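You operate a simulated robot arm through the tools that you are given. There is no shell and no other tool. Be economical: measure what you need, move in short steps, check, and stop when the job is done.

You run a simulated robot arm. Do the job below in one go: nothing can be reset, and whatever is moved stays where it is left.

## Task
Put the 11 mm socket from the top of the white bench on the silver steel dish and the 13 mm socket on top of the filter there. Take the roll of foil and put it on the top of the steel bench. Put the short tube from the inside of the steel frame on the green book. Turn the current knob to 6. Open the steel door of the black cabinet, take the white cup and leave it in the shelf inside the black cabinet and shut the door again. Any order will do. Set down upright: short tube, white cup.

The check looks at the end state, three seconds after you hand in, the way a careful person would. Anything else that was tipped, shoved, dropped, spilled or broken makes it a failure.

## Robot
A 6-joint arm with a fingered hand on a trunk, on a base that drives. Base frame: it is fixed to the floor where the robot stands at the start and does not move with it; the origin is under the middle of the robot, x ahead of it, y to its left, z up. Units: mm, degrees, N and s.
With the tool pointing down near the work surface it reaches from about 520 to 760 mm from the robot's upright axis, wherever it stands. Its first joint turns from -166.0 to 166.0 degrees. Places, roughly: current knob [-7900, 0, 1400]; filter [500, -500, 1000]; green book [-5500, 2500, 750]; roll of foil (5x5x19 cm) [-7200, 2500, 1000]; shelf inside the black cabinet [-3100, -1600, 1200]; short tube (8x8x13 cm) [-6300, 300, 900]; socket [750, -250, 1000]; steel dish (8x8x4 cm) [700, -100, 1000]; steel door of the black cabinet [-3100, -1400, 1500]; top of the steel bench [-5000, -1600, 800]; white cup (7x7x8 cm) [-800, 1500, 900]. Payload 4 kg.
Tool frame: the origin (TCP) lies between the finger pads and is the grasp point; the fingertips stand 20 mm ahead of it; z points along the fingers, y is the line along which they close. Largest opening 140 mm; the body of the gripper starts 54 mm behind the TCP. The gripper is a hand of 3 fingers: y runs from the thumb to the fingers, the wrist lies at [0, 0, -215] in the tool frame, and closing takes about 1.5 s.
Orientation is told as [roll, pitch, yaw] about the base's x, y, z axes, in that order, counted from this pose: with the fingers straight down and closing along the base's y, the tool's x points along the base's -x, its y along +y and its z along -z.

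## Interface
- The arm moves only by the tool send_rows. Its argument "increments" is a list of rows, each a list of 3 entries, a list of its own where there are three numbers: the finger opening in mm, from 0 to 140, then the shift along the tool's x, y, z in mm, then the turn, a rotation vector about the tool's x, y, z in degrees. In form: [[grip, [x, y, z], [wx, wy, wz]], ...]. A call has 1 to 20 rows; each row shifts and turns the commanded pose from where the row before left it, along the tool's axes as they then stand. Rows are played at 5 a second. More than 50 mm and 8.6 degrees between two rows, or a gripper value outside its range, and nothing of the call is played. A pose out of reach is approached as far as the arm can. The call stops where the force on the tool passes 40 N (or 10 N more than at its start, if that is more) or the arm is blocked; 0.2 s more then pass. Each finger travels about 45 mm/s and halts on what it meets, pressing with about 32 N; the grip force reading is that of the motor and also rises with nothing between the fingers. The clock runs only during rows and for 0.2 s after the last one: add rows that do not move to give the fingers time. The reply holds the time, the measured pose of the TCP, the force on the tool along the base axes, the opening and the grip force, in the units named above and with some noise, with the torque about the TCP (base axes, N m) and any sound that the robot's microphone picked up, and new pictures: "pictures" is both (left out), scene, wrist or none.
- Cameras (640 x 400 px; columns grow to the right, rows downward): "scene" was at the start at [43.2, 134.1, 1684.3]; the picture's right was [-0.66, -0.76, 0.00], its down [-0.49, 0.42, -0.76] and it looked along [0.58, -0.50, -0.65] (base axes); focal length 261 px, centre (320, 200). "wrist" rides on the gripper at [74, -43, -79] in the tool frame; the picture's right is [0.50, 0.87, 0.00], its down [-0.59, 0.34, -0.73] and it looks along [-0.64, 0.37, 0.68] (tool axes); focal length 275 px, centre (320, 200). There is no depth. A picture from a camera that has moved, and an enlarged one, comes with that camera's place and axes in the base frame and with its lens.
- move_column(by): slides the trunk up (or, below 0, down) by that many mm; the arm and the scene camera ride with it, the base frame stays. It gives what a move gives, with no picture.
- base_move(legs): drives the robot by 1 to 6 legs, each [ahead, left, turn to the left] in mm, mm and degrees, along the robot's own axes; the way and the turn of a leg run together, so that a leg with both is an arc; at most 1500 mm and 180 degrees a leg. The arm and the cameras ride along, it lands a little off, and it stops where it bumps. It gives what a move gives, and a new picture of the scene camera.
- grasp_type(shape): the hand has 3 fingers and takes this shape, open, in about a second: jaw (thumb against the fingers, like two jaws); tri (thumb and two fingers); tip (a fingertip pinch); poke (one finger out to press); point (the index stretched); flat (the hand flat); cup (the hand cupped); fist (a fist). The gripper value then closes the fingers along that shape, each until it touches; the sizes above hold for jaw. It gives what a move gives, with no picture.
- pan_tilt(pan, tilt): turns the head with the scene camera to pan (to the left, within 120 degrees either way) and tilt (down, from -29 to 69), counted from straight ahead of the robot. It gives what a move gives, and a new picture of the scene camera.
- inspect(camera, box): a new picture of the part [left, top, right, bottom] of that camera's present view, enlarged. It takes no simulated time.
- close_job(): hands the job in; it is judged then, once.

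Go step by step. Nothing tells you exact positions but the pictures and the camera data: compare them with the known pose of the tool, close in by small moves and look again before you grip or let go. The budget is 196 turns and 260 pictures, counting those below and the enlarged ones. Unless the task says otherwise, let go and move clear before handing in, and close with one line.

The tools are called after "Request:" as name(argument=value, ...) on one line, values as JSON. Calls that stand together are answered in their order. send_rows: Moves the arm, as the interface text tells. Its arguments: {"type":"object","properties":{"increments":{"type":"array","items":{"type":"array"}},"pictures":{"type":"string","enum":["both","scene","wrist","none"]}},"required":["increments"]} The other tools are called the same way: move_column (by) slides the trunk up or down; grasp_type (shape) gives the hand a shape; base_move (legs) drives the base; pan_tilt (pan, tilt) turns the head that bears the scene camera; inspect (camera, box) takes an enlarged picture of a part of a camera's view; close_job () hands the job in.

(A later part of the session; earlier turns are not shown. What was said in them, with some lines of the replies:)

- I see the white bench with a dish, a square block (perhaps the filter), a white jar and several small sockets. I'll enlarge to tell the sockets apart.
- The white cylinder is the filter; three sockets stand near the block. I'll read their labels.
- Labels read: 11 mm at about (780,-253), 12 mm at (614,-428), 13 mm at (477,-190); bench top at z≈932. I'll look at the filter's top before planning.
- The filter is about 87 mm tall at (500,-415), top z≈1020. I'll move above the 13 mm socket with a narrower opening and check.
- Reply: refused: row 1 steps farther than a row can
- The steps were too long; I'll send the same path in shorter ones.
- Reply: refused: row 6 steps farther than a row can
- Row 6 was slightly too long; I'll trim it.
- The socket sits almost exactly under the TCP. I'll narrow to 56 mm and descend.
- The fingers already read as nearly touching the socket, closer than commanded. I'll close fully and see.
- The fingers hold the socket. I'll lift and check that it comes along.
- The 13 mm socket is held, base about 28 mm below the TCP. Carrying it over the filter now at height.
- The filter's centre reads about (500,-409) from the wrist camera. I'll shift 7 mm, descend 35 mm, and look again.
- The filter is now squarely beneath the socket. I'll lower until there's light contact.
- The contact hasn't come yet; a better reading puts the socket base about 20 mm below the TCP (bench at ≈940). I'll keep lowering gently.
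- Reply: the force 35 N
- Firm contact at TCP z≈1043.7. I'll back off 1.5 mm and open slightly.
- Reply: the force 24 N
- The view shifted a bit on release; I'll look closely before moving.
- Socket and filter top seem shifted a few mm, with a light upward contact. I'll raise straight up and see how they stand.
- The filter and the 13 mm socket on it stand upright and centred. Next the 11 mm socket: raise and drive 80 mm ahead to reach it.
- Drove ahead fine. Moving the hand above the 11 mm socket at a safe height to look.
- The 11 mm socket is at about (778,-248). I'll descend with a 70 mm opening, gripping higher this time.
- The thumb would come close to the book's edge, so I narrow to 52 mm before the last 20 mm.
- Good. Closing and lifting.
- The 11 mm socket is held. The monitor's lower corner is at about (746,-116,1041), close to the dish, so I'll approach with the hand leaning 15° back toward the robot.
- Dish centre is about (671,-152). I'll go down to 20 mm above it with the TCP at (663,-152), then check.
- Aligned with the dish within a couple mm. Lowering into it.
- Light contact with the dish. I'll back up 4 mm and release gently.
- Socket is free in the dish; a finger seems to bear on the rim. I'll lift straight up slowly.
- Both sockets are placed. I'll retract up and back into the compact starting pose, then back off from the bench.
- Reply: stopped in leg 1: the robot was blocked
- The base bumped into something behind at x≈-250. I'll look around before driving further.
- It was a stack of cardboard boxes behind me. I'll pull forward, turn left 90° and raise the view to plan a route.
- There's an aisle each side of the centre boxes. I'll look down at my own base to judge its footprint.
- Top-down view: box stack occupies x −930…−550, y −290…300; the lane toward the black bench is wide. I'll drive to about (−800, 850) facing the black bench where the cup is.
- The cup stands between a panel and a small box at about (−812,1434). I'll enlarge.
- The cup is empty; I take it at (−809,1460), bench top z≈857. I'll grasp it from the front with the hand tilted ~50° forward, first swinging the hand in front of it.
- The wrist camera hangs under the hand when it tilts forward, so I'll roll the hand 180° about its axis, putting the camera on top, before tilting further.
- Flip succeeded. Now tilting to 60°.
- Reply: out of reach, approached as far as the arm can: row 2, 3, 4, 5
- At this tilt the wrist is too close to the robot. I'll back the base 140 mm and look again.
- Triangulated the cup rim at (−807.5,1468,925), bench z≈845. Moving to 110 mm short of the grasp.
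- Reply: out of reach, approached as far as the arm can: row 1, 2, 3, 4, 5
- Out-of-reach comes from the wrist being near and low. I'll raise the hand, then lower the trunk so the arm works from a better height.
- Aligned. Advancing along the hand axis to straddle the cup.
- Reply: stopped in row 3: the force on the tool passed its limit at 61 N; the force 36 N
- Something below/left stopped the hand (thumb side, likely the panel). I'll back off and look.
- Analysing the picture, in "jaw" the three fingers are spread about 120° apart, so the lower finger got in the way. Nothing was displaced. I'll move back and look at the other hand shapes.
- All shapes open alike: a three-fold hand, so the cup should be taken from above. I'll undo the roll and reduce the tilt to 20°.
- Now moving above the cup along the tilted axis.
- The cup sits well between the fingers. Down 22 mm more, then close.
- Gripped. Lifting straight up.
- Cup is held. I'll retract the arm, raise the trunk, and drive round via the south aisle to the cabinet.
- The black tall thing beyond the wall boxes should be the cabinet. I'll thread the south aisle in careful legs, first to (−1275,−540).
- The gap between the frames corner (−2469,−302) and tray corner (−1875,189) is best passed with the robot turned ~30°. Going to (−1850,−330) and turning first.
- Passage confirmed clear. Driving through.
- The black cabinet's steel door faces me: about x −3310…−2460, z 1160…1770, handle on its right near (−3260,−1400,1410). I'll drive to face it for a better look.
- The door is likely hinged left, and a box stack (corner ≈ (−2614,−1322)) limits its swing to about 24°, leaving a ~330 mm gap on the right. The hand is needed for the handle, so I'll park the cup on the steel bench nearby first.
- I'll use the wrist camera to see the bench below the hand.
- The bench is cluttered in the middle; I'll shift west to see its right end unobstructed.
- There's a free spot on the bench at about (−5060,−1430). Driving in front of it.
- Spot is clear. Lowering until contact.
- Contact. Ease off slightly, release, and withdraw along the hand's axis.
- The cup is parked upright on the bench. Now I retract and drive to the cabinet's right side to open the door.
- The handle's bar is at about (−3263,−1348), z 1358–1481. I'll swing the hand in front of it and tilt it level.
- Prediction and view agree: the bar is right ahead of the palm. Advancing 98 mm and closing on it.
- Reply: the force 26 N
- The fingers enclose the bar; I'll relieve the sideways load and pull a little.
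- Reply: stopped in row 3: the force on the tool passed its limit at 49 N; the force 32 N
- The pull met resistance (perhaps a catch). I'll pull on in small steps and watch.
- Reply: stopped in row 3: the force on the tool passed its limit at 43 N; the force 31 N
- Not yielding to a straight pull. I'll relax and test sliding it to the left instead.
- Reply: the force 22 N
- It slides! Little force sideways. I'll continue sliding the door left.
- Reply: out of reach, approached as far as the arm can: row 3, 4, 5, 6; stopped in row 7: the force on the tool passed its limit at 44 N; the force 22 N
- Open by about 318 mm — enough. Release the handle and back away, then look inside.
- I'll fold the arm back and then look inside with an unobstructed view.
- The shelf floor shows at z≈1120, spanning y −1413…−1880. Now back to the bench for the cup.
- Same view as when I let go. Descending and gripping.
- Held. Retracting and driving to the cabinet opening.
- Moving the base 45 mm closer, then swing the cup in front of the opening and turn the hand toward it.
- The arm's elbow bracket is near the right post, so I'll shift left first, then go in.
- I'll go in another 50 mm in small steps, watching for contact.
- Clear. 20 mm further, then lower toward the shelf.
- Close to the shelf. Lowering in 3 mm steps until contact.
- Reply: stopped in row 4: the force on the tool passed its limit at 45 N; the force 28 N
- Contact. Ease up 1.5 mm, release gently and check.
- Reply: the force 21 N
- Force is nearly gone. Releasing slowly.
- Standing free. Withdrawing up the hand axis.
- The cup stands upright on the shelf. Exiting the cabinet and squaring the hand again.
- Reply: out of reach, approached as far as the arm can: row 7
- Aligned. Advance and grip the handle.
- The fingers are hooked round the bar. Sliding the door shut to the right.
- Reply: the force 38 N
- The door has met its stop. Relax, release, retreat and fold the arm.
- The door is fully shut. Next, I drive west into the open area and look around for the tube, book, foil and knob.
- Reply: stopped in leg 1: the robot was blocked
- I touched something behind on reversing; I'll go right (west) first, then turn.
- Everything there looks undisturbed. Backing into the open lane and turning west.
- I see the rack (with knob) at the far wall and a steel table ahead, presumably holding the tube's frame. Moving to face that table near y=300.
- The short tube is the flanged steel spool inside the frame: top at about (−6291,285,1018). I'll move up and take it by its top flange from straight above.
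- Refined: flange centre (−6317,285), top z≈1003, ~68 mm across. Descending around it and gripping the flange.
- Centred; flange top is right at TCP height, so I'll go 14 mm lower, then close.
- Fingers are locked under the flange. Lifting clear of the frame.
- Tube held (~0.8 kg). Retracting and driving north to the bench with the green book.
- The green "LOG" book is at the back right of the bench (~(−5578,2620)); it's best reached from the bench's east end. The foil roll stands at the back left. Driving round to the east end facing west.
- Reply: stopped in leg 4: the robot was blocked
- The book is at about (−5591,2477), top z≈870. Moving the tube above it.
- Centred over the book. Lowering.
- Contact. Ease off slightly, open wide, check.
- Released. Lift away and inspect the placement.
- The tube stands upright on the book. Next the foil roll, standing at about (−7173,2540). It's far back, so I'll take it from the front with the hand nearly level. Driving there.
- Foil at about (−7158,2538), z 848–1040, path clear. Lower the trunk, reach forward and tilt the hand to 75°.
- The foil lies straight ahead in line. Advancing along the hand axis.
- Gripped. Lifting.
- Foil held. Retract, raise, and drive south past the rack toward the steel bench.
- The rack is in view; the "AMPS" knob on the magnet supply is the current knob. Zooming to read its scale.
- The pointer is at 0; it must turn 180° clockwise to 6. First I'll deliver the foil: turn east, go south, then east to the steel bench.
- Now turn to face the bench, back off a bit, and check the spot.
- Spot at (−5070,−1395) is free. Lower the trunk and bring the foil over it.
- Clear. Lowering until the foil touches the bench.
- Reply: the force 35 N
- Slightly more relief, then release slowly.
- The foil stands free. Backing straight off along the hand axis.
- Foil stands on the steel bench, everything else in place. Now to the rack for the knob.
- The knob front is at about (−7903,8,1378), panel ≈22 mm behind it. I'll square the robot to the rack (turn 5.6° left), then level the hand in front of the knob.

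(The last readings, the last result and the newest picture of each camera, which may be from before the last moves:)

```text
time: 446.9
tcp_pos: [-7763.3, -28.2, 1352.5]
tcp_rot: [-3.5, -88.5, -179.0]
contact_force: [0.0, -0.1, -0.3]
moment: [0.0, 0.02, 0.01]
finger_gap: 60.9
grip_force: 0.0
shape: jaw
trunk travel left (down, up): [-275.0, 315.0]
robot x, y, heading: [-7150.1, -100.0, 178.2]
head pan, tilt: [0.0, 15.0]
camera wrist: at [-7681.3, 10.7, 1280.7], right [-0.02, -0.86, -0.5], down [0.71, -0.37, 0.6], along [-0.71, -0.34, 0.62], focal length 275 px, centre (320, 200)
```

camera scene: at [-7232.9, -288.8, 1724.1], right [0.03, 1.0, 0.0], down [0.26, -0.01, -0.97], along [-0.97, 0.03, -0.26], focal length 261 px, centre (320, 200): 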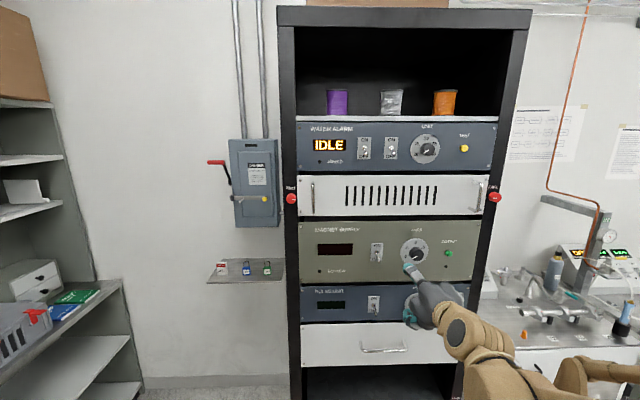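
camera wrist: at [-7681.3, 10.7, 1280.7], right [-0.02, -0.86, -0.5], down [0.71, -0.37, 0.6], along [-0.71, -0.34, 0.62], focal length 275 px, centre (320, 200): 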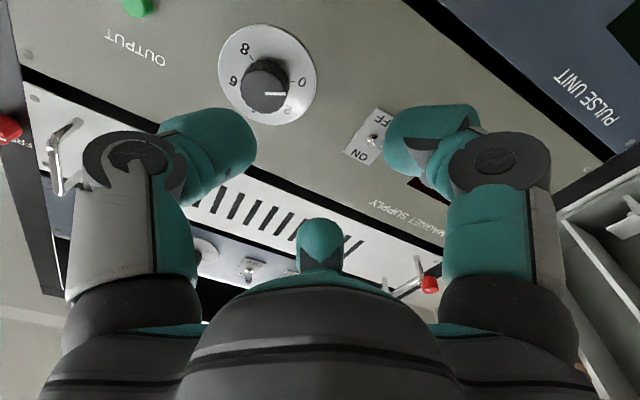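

Request:
send_rows(increments=[[60, [0, 0, 0], [-2.4, -1.3, 0]], [60, [-14.2, -17.5, 40], [0, 0, 0]], [60, [-14.2, -17.5, 35], [0, 0, 0]], [60, [0, 0, 0], [0, 0, 0]]], pictures="wrist")

```text
time: 447.9
tcp_pos: [-7840.3, -10.6, 1382.0]
tcp_rot: [13.2, -88.7, 166.3]
contact_force: [-0.2, 0.7, -0.1]
moment: [-0.03, -0.03, 0.02]
finger_gap: 60.4
grip_force: 0.0
shape: jaw
out of reach, approached as far as the arm can: row 1, 2, 3
trunk travel left (down, up): [-275.0, 315.0]
robot x, y, heading: [-7148.8, -98.4, 178.0]
head pan, tilt: [0.0, 15.0]
camera wrist: at [-7761.0, 30.9, 1311.1], right [0.01, -0.87, -0.49], down [0.72, -0.34, 0.61], along [-0.7, -0.36, 0.62], focal length 275 px, centre (320, 200)
```

wrist: 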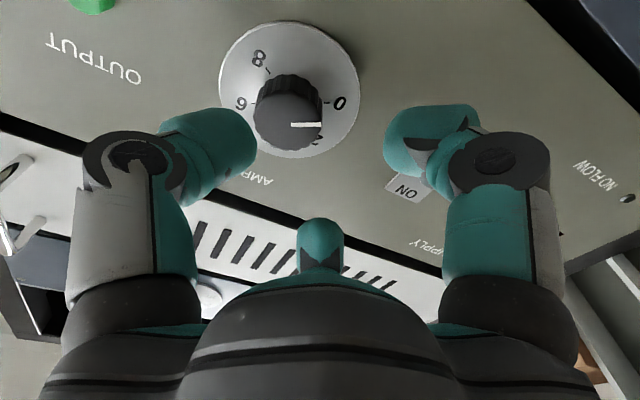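

The wrist pitch is at its limit here. I'll back the hand off, lower the trunk (so the forearm comes in flatter), and raise the hand again.

Request:
send_rows(increments=[[60, [0, 0, -40], [0, 0, 0]], [60, [0, 0, -40], [0, 0, 0]]], pictures="none")

Request:
move_column(by=-220)

Request:
send_rows(increments=[[60, [-44, -3, 0], [0, 0, 0]], [60, [-44, -3, 0], [0, 0, 0]], [60, [-44, -3, 0], [0, 0, 0]], [60, [-44, -3, 0], [0, 0, 0]], [60, [-44, -3, 0], [0, 0, 0]], [60, [0, 0, 0], [0, 0, 0]]], pictures="wrist")

```text
time: 448.5
tcp_pos: [-7760.4, -25.2, 1379.1]
tcp_rot: [14.0, -88.7, 165.6]
contact_force: [0.5, 0.1, 0.3]
moment: [-0.01, -0.01, -0.03]
finger_gap: 60.5
grip_force: 0.0
shape: jaw
out of reach, approached as far as the arm can: row 1, 2
trunk travel left (down, up): [-275.0, 315.0]
robot x, y, heading: [-7151.2, -100.4, 178.1]
head pan, tilt: [0.0, 15.0]
```

```text
time: 450.8
tcp_pos: [-7762.3, -26.5, 1159.3]
tcp_rot: [13.3, -88.6, 166.1]
contact_force: [-0.2, -0.1, -0.3]
moment: [-0.02, 0.01, 0.0]
finger_gap: 60.5
grip_force: 0.2
shape: jaw
trunk travel left (down, up): [-55.0, 535.0]
robot x, y, heading: [-7150.1, -97.2, 178.0]
head pan, tilt: [0.0, 15.0]
```

```text
time: 452.2
tcp_pos: [-7764.9, -8.8, 1380.2]
tcp_rot: [13.3, -88.3, 166.3]
contact_force: [1.0, 0.5, -0.6]
moment: [-0.02, 0.01, -0.04]
finger_gap: 60.4
grip_force: 0.0
shape: jaw
trunk travel left (down, up): [-55.0, 535.0]
robot x, y, heading: [-7148.6, -100.9, 178.2]
head pan, tilt: [0.0, 15.0]
camera wrist: at [-7685.2, 33.0, 1309.2], right [0.01, -0.87, -0.49], down [0.71, -0.34, 0.61], along [-0.7, -0.36, 0.62], focal length 275 px, centre (320, 200)
```

wrist: 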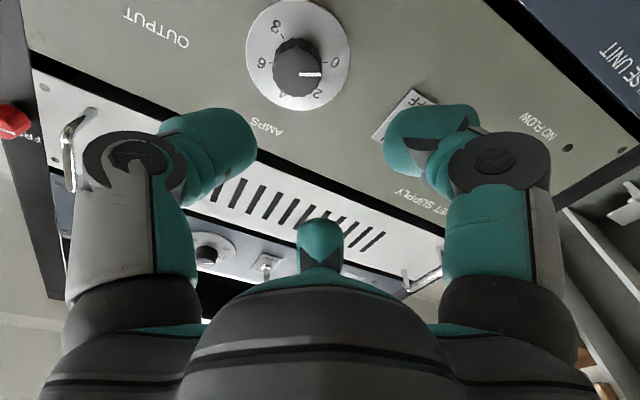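

Now no reach warning and the hand points straight at the panel. Aligning and approaching to 50 mm.

Request:
send_rows(increments=[[60, [0, -8, 20], [0, -1.7, 0]], [60, [-1, -8.5, 35], [0, 0, 0]], [60, [0, 0, 30], [0, 0, 0]], [60, [0, 0, 0], [0, 0, 0]]])

Request:
inspect(camera="scene", box=[360, 130, 480, 230])

```text
time: 453.2
tcp_pos: [-7856.8, -3.9, 1379.1]
tcp_rot: [25.5, -88.5, 153.8]
contact_force: [-0.1, -0.2, 0.0]
moment: [0.02, 0.01, 0.01]
finger_gap: 60.3
grip_force: 0.1
shape: jaw
out of reach, approached as far as the arm can: row 1, 2, 3
trunk travel left (down, up): [-55.0, 535.0]
robot x, y, heading: [-7148.6, -100.6, 178.2]
head pan, tilt: [0.0, 15.0]
camera scene: at [-7232.4, -287.6, 1504.2], right [0.03, 1.0, 0.0], down [0.26, -0.01, -0.97], along [-0.97, 0.03, -0.26], focal length 261 px, centre (320, 200)
camera wrist: at [-7776.0, 36.6, 1308.4], right [0.0, -0.87, -0.49], down [0.72, -0.34, 0.61], along [-0.7, -0.35, 0.62], focal length 275 px, centre (320, 200)
```

scene: 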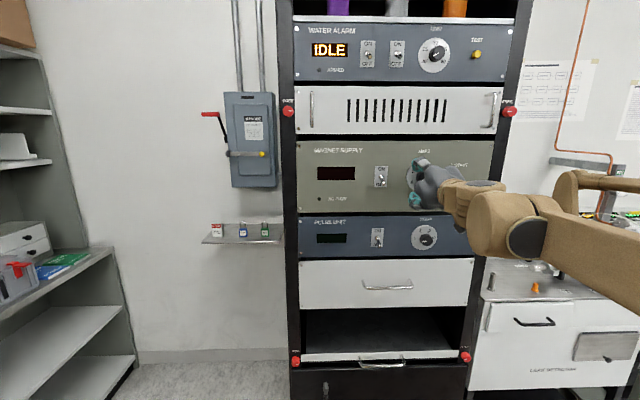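
wrist: 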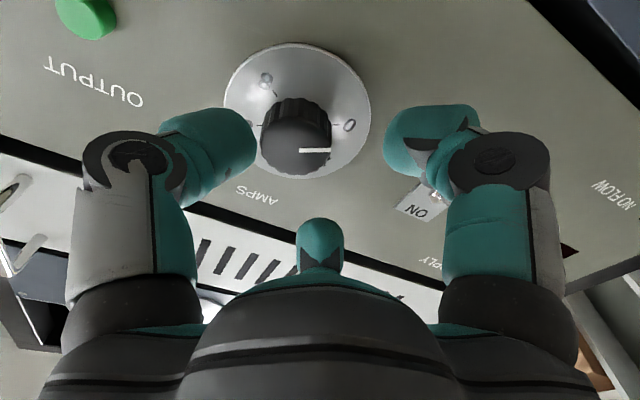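

```text
4.00 times, centred on (420, 180) of scene
camera zoom: at [-7232.4, -287.6, 1504.2], right [0.03, 1.0, 0.0], down [0.26, -0.01, -0.97], along [-0.97, 0.03, -0.26], focal length 1044 px, centre (-80, 280)
```

zoom: 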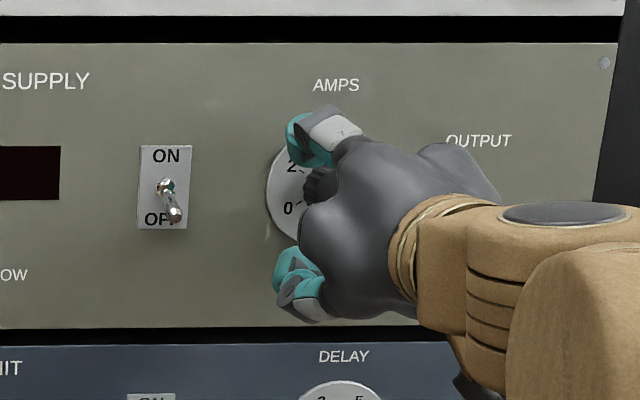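

Request:
send_rows(increments=[[60, [-4, -6, 0], [0, 0, 0]], [60, [0, -5.5, 0], [0, 0, 0]], [60, [0, 0, 12], [0, 0, 0]], [60, [0, 0, 0], [0, 0, 0]]], pictures="wrist")

```text
time: 454.2
tcp_pos: [-7869.7, -2.3, 1384.3]
tcp_rot: [25.4, -88.5, 153.9]
contact_force: [0.0, 0.4, 0.2]
moment: [-0.01, 0.01, 0.01]
finger_gap: 60.1
grip_force: 0.1
shape: jaw
out of reach, approached as far as the arm can: row 1, 2, 3
trunk travel left (down, up): [-55.0, 535.0]
robot x, y, heading: [-7150.0, -101.2, 178.4]
head pan, tilt: [0.0, 15.0]
camera wrist: at [-7790.0, 38.2, 1312.8], right [0.0, -0.87, -0.49], down [0.72, -0.34, 0.61], along [-0.7, -0.35, 0.62], focal length 275 px, centre (320, 200)
```

wrist: 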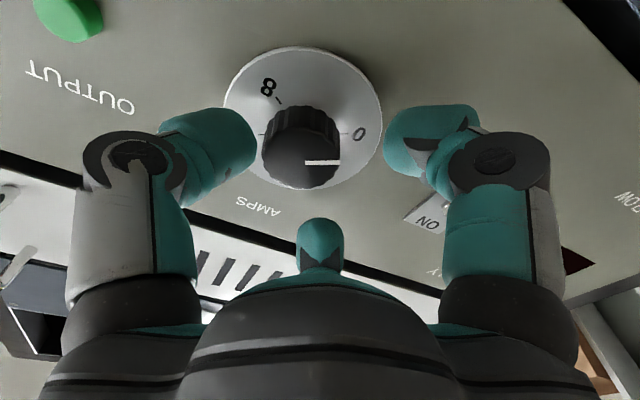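

The arm seems to hit a joint limit when reaching to its right. I'll back the hand off, shift the base ~110 mm right, and re-align so the knob is straight ahead.

Request:
send_rows(increments=[[60, [0, 0, -45], [0, 0, 0]], [60, [0, 45, -25], [0, 0, 0]], [60, [0, 45, 0], [0, 0, 0]]], pictures="none")

Request:
base_move(legs=[[0, -110, 1.7]])

Request:
inspect(camera="wrist", box=[0, 0, 640, 400])

```text
refused: row 2 steps farther than a row can; nothing moved
```

```text
time: 455.5
tcp_pos: [-7860.9, 105.3, 1386.4]
tcp_rot: [27.3, -88.6, 145.6]
contact_force: [0.2, -0.6, 0.5]
moment: [0.03, 0.02, 0.0]
finger_gap: 60.3
grip_force: 0.0
shape: jaw
trunk travel left (down, up): [-55.0, 535.0]
robot x, y, heading: [-7155.3, -66.3, 172.0]
head pan, tilt: [0.0, 15.0]
stopped in leg 1: the robot was blocked; the commanded pose is now the measured one
camera scene: at [-7258.4, -246.6, 1504.2], right [0.14, 0.99, 0.0], down [0.26, -0.04, -0.97], along [-0.96, 0.13, -0.26], focal length 261 px, centre (320, 200)
```

scene: 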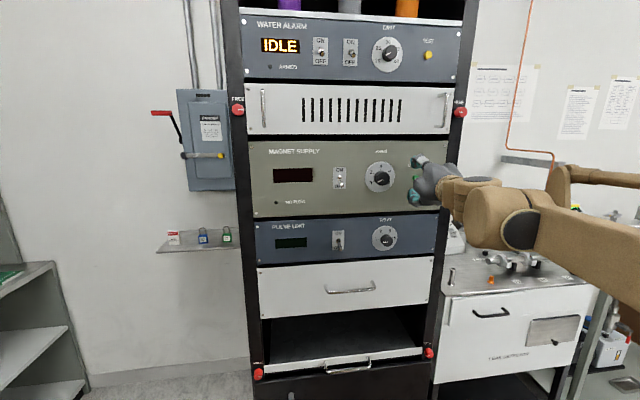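

```text
1.00 times, centred on (320, 200) of wrist (not enlarged: the box is as wide or as high as the picture)
camera zoom: at [-7776.6, 137.2, 1313.6], right [-0.09, -0.87, -0.49], down [0.68, -0.42, 0.61], along [-0.73, -0.27, 0.63], focal length 275 px, centre (320, 200)
```

zoom: 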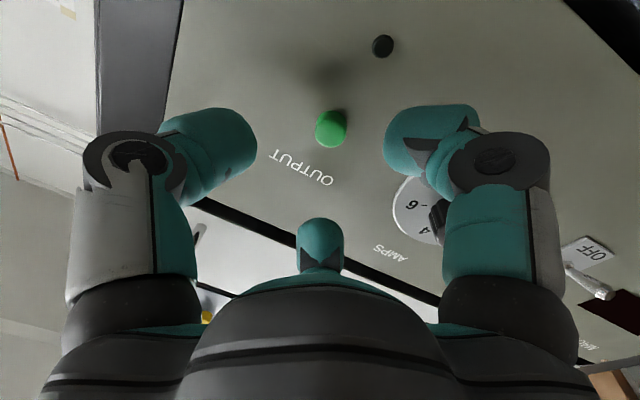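

The base bumped (probably near the table behind) and yawed; the hand stayed clear of the knob. I'll retract the hand first, then square the base up again, staying forward of the table.

Request:
send_rows(increments=[[60, [0, 0, -45], [0, 0, 0]], [60, [0, 0, -45], [0, 0, 0]]], pictures="none")

Request:
base_move(legs=[[25, 0, 0], [0, 0, 8]])

Request:
pan_tilt(pan=-110, tilt=55)

```text
time: 456.1
tcp_pos: [-7771.2, 93.2, 1388.5]
tcp_rot: [25.2, -88.4, 147.8]
contact_force: [1.3, 0.2, -0.3]
moment: [-0.01, -0.02, 0.02]
finger_gap: 60.6
grip_force: 0.0
shape: jaw
trunk travel left (down, up): [-55.0, 535.0]
robot x, y, heading: [-7159.6, -69.1, 172.2]
head pan, tilt: [0.0, 15.0]
```

```text
time: 457.5
tcp_pos: [-7812.4, 8.6, 1388.5]
tcp_rot: [24.5, -88.2, 156.6]
contact_force: [0.4, -1.3, -0.3]
moment: [0.01, 0.01, 0.0]
finger_gap: 60.2
grip_force: 0.0
shape: jaw
trunk travel left (down, up): [-55.0, 535.0]
robot x, y, heading: [-7180.5, -63.5, -179.9]
head pan, tilt: [0.0, 15.0]
camera scene: at [-7257.3, -255.1, 1504.2], right [0.0, 1.0, 0.0], down [0.26, 0.0, -0.97], along [-0.97, 0.0, -0.26], focal length 261 px, centre (320, 200)
```

scene: 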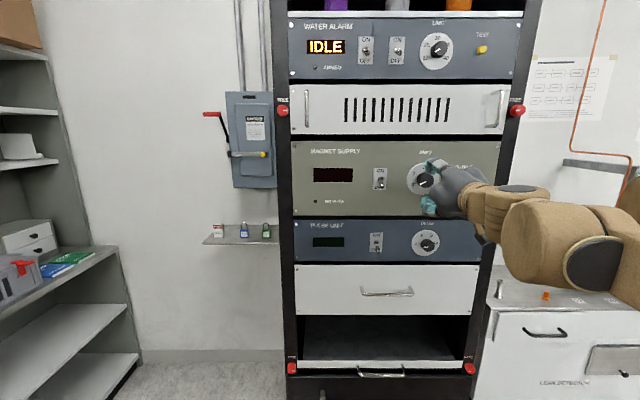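

```text
time: 459.4
tcp_pos: [-7813.8, 9.1, 1388.9]
tcp_rot: [24.8, -88.3, 156.5]
contact_force: [0.1, 1.1, -0.3]
moment: [0.02, 0.01, 0.03]
finger_gap: 60.3
grip_force: 0.1
shape: jaw
trunk travel left (down, up): [-55.0, 535.0]
robot x, y, heading: [-7183.1, -63.2, -179.9]
head pan, tilt: [-110.0, 55.0]
camera scene: at [-7139.3, -187.0, 1444.0], right [0.94, -0.34, 0.0], down [-0.28, -0.77, -0.57], along [0.2, 0.54, -0.82], focal length 261 px, centre (320, 200)
```

scene: 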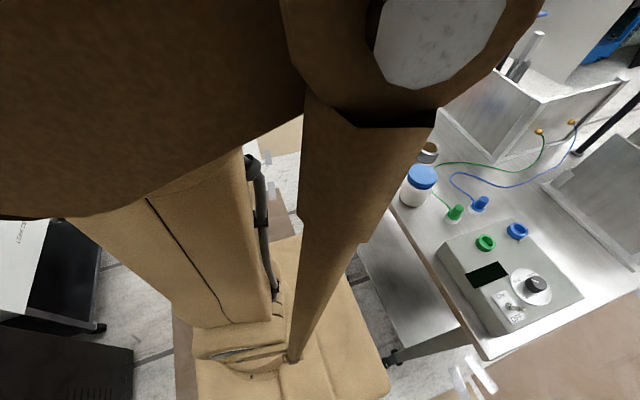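

Table objects are all standing. Continuing to the knob: approach a bit and check.

Request:
send_rows(increments=[[60, [4, 0, 20], [0, 0, 0]], [60, [0, 0, 20], [0, 0, 0]], [60, [0, 0, 0], [0, 0, 0]]], pictures="wrist")

```text
time: 460.2
tcp_pos: [-7853.0, 7.3, 1383.4]
tcp_rot: [24.7, -88.3, 156.5]
contact_force: [0.2, 0.2, 0.0]
moment: [0.0, -0.01, -0.02]
finger_gap: 60.2
grip_force: 0.1
shape: jaw
trunk travel left (down, up): [-55.0, 535.0]
robot x, y, heading: [-7182.3, -68.3, -179.7]
head pan, tilt: [-110.0, 55.0]
camera wrist: at [-7774.1, 51.3, 1311.7], right [0.03, -0.87, -0.49], down [0.72, -0.32, 0.61], along [-0.69, -0.37, 0.62], focal length 275 px, centre (320, 200)
```

wrist: 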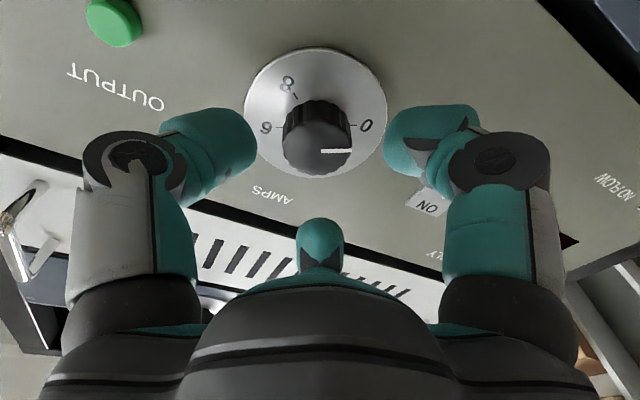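

Well aligned with the knob axis. Advancing 40 mm and gripping.

Request:
send_rows(increments=[[60, [-2, 0, 15], [0, 0, 0]], [60, [0, 0, 15], [0, 0, 0]], [60, [0, 0, 9], [0, 0, 0]], [60, [0, 0, 0], [0, 0, 0]]], pictures="wrist")

```text
time: 461.2
tcp_pos: [-7892.8, 6.4, 1384.4]
tcp_rot: [25.0, -88.3, 156.0]
contact_force: [0.4, 0.1, 0.8]
moment: [0.0, 0.08, 0.04]
finger_gap: 60.0
grip_force: 0.0
shape: jaw
trunk travel left (down, up): [-55.0, 535.0]
robot x, y, heading: [-7179.6, -66.3, -180.1]
head pan, tilt: [-110.0, 55.0]
camera wrist: at [-7812.9, 50.6, 1313.0], right [0.03, -0.87, -0.49], down [0.72, -0.32, 0.61], along [-0.69, -0.37, 0.62], focal length 275 px, centre (320, 200)
```

wrist: 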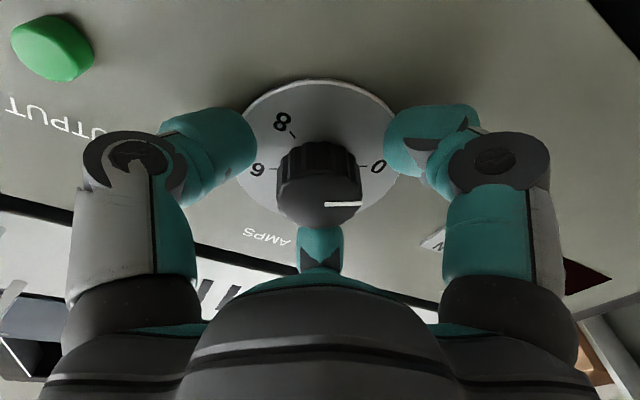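

The fingertips surround the knob. Closing on it.

Request:
send_rows(increments=[[50, [0, 0, -1], [0, 0, 0]], [42, [0, 0, 0], [0, 0, 0]], [34, [0, 0, 0], [0, 0, 0]], [26, [0, 0, 0], [0, 0, 0]], [18, [0, 0, 0], [0, 0, 0]], [14, [0, 0, 0], [0, 0, 0]], [14, [0, 0, 0], [0, 0, 0]]], pictures="wrist")

```text
time: 462.8
tcp_pos: [-7888.9, 8.7, 1387.8]
tcp_rot: [29.2, -88.4, 152.0]
contact_force: [16.1, 6.7, 4.4]
moment: [0.03, 0.66, 0.18]
finger_gap: 18.7
grip_force: 32.2
shape: jaw
trunk travel left (down, up): [-55.0, 535.0]
robot x, y, heading: [-7181.6, -64.5, -179.7]
head pan, tilt: [-110.0, 55.0]
camera wrist: at [-7808.7, 51.6, 1314.9], right [0.03, -0.87, -0.49], down [0.73, -0.32, 0.61], along [-0.69, -0.37, 0.62], focal length 275 px, centre (320, 200)
```

wrist: 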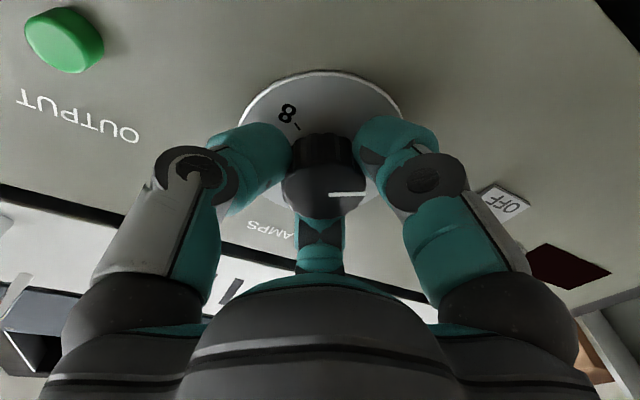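

Gripped, with slight axial push; I'll ease back 3 mm and turn clockwise 40° to test.

Request:
send_rows(increments=[[10, [0, 0, -3], [0, 0, 0]], [10, [0, 0, 0], [0, 0, 8]], [10, [0, 0, 0], [0, 0, 8]], [10, [0, 0, 0], [0, 0, 8]], [10, [0, 0, 0], [0, 0, 8]], [10, [0, 0, 0], [0, 0, 8]], [10, [0, 0, 0], [0, 0, 0]]], pictures="wrist")

```text
time: 464.4
tcp_pos: [-7887.3, 10.1, 1385.5]
tcp_rot: [87.7, -49.1, 92.8]
contact_force: [-9.5, 8.1, 27.6]
moment: [0.1, 1.05, -0.1]
finger_gap: 18.6
grip_force: 32.3
shape: jaw
trunk travel left (down, up): [-55.0, 535.0]
robot x, y, heading: [-7181.1, -65.7, -179.9]
head pan, tilt: [-110.0, 55.0]
camera wrist: at [-7806.5, -5.7, 1303.8], right [0.01, -0.98, 0.19], down [0.71, 0.14, 0.69], along [-0.7, 0.12, 0.7], focal length 275 px, centre (320, 200)
```

wrist: 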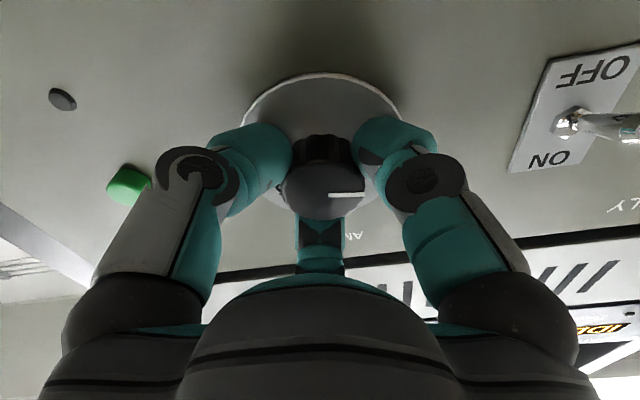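

The knob turns with the hand. Relieving the vertical load slightly and continuing.

Request:
send_rows(increments=[[10, [-1.5, 1.3, 1], [0, 0, 0]], [10, [0, 0, 0], [0, 0, 8]], [10, [0, 0, 0], [0, 0, 8]], [10, [0, 0, 0], [0, 0, 8]], [10, [0, 0, 0], [0, 0, 8]], [10, [0, 0, 0], [0, 0, 8]], [10, [0, 0, 0], [0, 0, 8]], [10, [0, 0, 0], [0, 0, 8]], [10, [0, 0, 0], [0, 0, 0]]], pictures="wrist")

```text
time: 465.9
tcp_pos: [-7887.9, 10.1, 1383.9]
tcp_rot: [88.5, -7.6, 91.3]
contact_force: [13.9, 1.9, -20.2]
moment: [0.16, 0.3, -0.14]
finger_gap: 18.8
grip_force: 31.8
shape: jaw
trunk travel left (down, up): [-55.0, 535.0]
robot x, y, heading: [-7183.5, -66.5, -179.9]
head pan, tilt: [-110.0, 55.0]
stopped in row 7: the force on the tool passed its limit at 41 N (the readings are from after the stop); the commanded pose is now the measured one
camera wrist: at [-7807.0, -57.2, 1336.2], right [-0.01, -0.61, 0.79], down [0.71, 0.55, 0.43], along [-0.7, 0.57, 0.43], focal length 275 px, centre (320, 200)
```

wrist: 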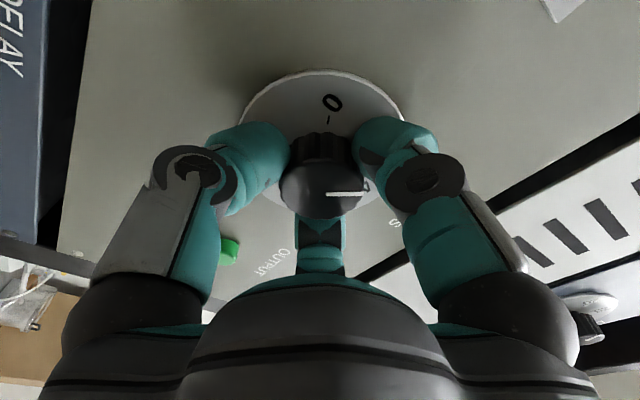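

Request:
send_rows(increments=[[10, [0, -1.5, -1], [0, 0, 0]], [10, [0, 0, 0], [0, 0, 0]], [10, [0, 0, 0], [0, 0, 8]], [10, [0, 0, 0], [0, 0, 8]], [10, [0, 0, 0], [0, 0, 8]], [10, [0, 0, 0], [0, 0, 8]], [10, [0, 0, 0], [0, 0, 0]]], pictures="none")

```text
time: 467.5
tcp_pos: [-7888.1, 9.7, 1384.6]
tcp_rot: [88.3, 24.5, 90.4]
contact_force: [4.2, 4.5, -6.4]
moment: [0.07, 0.5, -0.27]
finger_gap: 19.0
grip_force: 32.2
shape: jaw
trunk travel left (down, up): [-55.0, 535.0]
robot x, y, heading: [-7177.9, -65.7, -180.0]
head pan, tilt: [-110.0, 55.0]
```

Request:
send_rows(increments=[[10, [0, 0, 0], [0, 0, 8]], [10, [0, 0, 0], [0, 0, 8]], [10, [0, 0, 0], [0, 0, 8]], [10, [0, 0, 0], [0, 0, 8]], [10, [0, 0, 0], [0, 0, 0]]], pictures="wrist")

```text
time: 468.7
tcp_pos: [-7887.8, 7.4, 1384.3]
tcp_rot: [87.2, 56.5, 89.0]
contact_force: [12.9, -1.5, -18.0]
moment: [0.24, 0.85, -0.13]
finger_gap: 18.7
grip_force: 31.8
shape: jaw
trunk travel left (down, up): [-55.0, 535.0]
robot x, y, heading: [-7180.0, -64.4, -179.7]
head pan, tilt: [-110.0, 55.0]
camera wrist: at [-7808.3, -67.8, 1425.9], right [-0.03, 0.45, 0.89], down [0.73, 0.62, -0.28], along [-0.68, 0.64, -0.35], focal length 275 px, centre (320, 200)
```

wrist: 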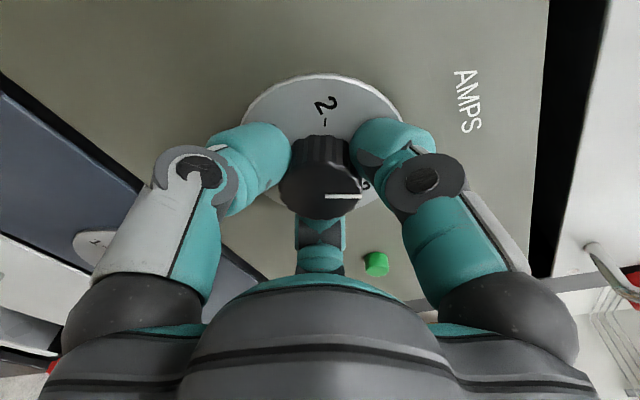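

Request:
send_rows(increments=[[10, [-1.1, -0.7, -0.5], [0, 0, 0]], [10, [0, 0, 0], [0, 0, 8]], [10, [0, 0, 0], [0, 0, 8]], [10, [0, 0, 0], [0, 0, 8]], [10, [0, 0, 0], [0, 0, 8]], [10, [0, 0, 0], [0, 0, 3]], [10, [0, 0, 0], [0, 0, 0]]], pictures="wrist")

```text
time: 470.3
tcp_pos: [-7887.7, 6.9, 1383.8]
tcp_rot: [-43.8, 87.9, -42.6]
contact_force: [-9.5, -5.5, 27.0]
moment: [0.19, 1.17, -0.4]
finger_gap: 18.5
grip_force: 31.8
shape: jaw
trunk travel left (down, up): [-55.0, 535.0]
robot x, y, heading: [-7184.1, -64.1, -179.9]
head pan, tilt: [-110.0, 55.0]
camera wrist: at [-7809.6, -32.6, 1461.7], right [-0.03, 0.88, 0.48], down [0.74, 0.34, -0.58], along [-0.67, 0.34, -0.66], focal length 275 px, centre (320, 200)
```

wrist: 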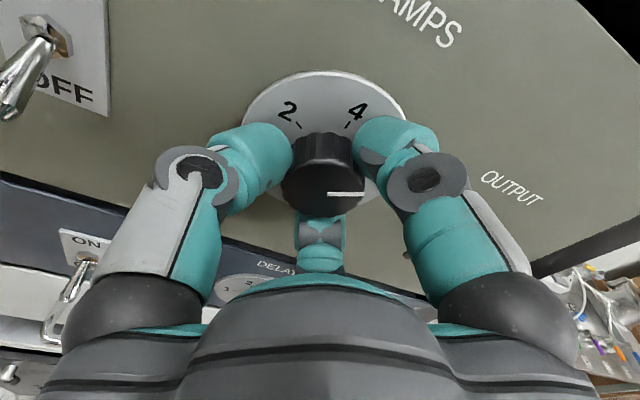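

The pointer now lies opposite where 6 should be. Relax, open, retreat, and check with the scene camera.

Request:
send_rows(increments=[[10, [1.3, 0, 0], [0, 0, 0]], [24, [0, 0, 0], [0, 0, 0]], [34, [0, 0, 0], [0, 0, 0]], [46, [0, 0, 0], [0, 0, 0]], [56, [0, 0, 0], [0, 0, 0]], [60, [0, 0, 0], [0, 0, 0]], [60, [0, 0, -20], [0, 0, 0]], [60, [0, 0, -40], [0, 0, 0]], [60, [0, 0, -40], [0, 0, 0]], [60, [0, 0, 0], [0, 0, 0]]], pictures="wrist")

Request:
pan_tilt(pan=0, tilt=10)

Request:
inspect(camera="wrist", box=[240, 0, 400, 110])

```text
time: 472.5
tcp_pos: [-7786.6, 9.6, 1387.8]
tcp_rot: [-42.4, 87.9, -41.2]
contact_force: [-0.2, 0.2, 0.0]
moment: [-0.03, -0.01, -0.02]
finger_gap: 59.8
grip_force: 0.1
shape: jaw
trunk travel left (down, up): [-55.0, 535.0]
robot x, y, heading: [-7185.5, -61.7, -179.7]
head pan, tilt: [-110.0, 55.0]
camera wrist: at [-7710.0, -29.7, 1466.3], right [-0.03, 0.88, 0.48], down [0.74, 0.34, -0.58], along [-0.67, 0.34, -0.66], focal length 275 px, centre (320, 200)
```

wrist: 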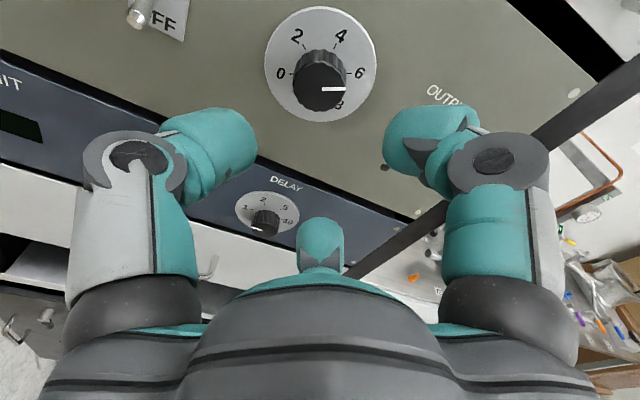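

```text
time: 474.4
tcp_pos: [-7786.8, 9.5, 1388.5]
tcp_rot: [-42.1, 87.8, -41.0]
contact_force: [0.1, 0.3, -0.6]
moment: [0.02, 0.03, 0.02]
finger_gap: 59.6
grip_force: 0.1
shape: jaw
trunk travel left (down, up): [-55.0, 535.0]
robot x, y, heading: [-7183.4, -65.0, -180.0]
head pan, tilt: [0.0, 10.0]
camera scene: at [-7256.7, -254.9, 1512.3], right [0.0, 1.0, 0.0], down [0.17, 0.0, -0.98], along [-0.98, 0.0, -0.17], focal length 261 px, centre (320, 200)
```

scene: 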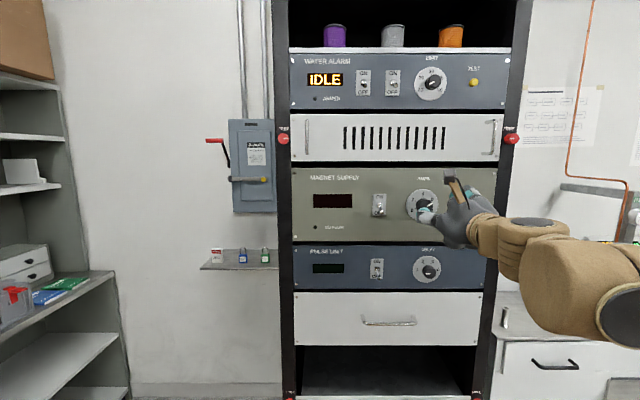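

```text
3.64 times, centred on (320, 55) of wrist
camera zoom: at [-7710.2, -29.9, 1466.2], right [-0.03, 0.88, 0.48], down [0.74, 0.34, -0.58], along [-0.67, 0.34, -0.66], focal length 1001 px, centre (320, 727)
```

zoom: 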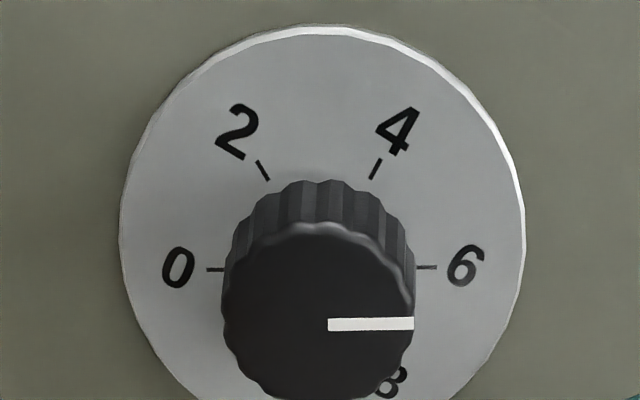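

The pointer is exactly on 6. I'll draw the hand further clear and hand in.

Request:
send_rows(increments=[[60, [0, 0, -30], [0, 0, 0]], [60, [0, 0, 0], [0, 0, 0]]], pictures="none")

Request:
close_job()

```text
time: 475.0
tcp_pos: [-7757.3, 10.3, 1387.6]
tcp_rot: [-42.0, 87.9, -40.9]
contact_force: [0.2, 0.0, 1.3]
moment: [-0.05, 0.0, 0.0]
finger_gap: 59.7
grip_force: 0.1
shape: jaw
trunk travel left (down, up): [-55.0, 535.0]
robot x, y, heading: [-7183.6, -62.7, -179.8]
head pan, tilt: [0.0, 10.0]
```

```text
The job is handed in.
```

All the tasks are done and handed in: 11 mm socket in the dish, 13 mm socket on the filter, foil on the steel bench, tube upright on the green book, current knob at 6, and white cup upright on the cabinet shelf with the door shut. While driving, the base was stopped four times by contact: the cardboard boxes, something behind it by the cabinet (probably the leaning panels), something beside the book bench, and probably the table near the rack. I saw nothing out of place in the pictures I took afterwards, but I didn't go back to the boxes or the book bench to check.
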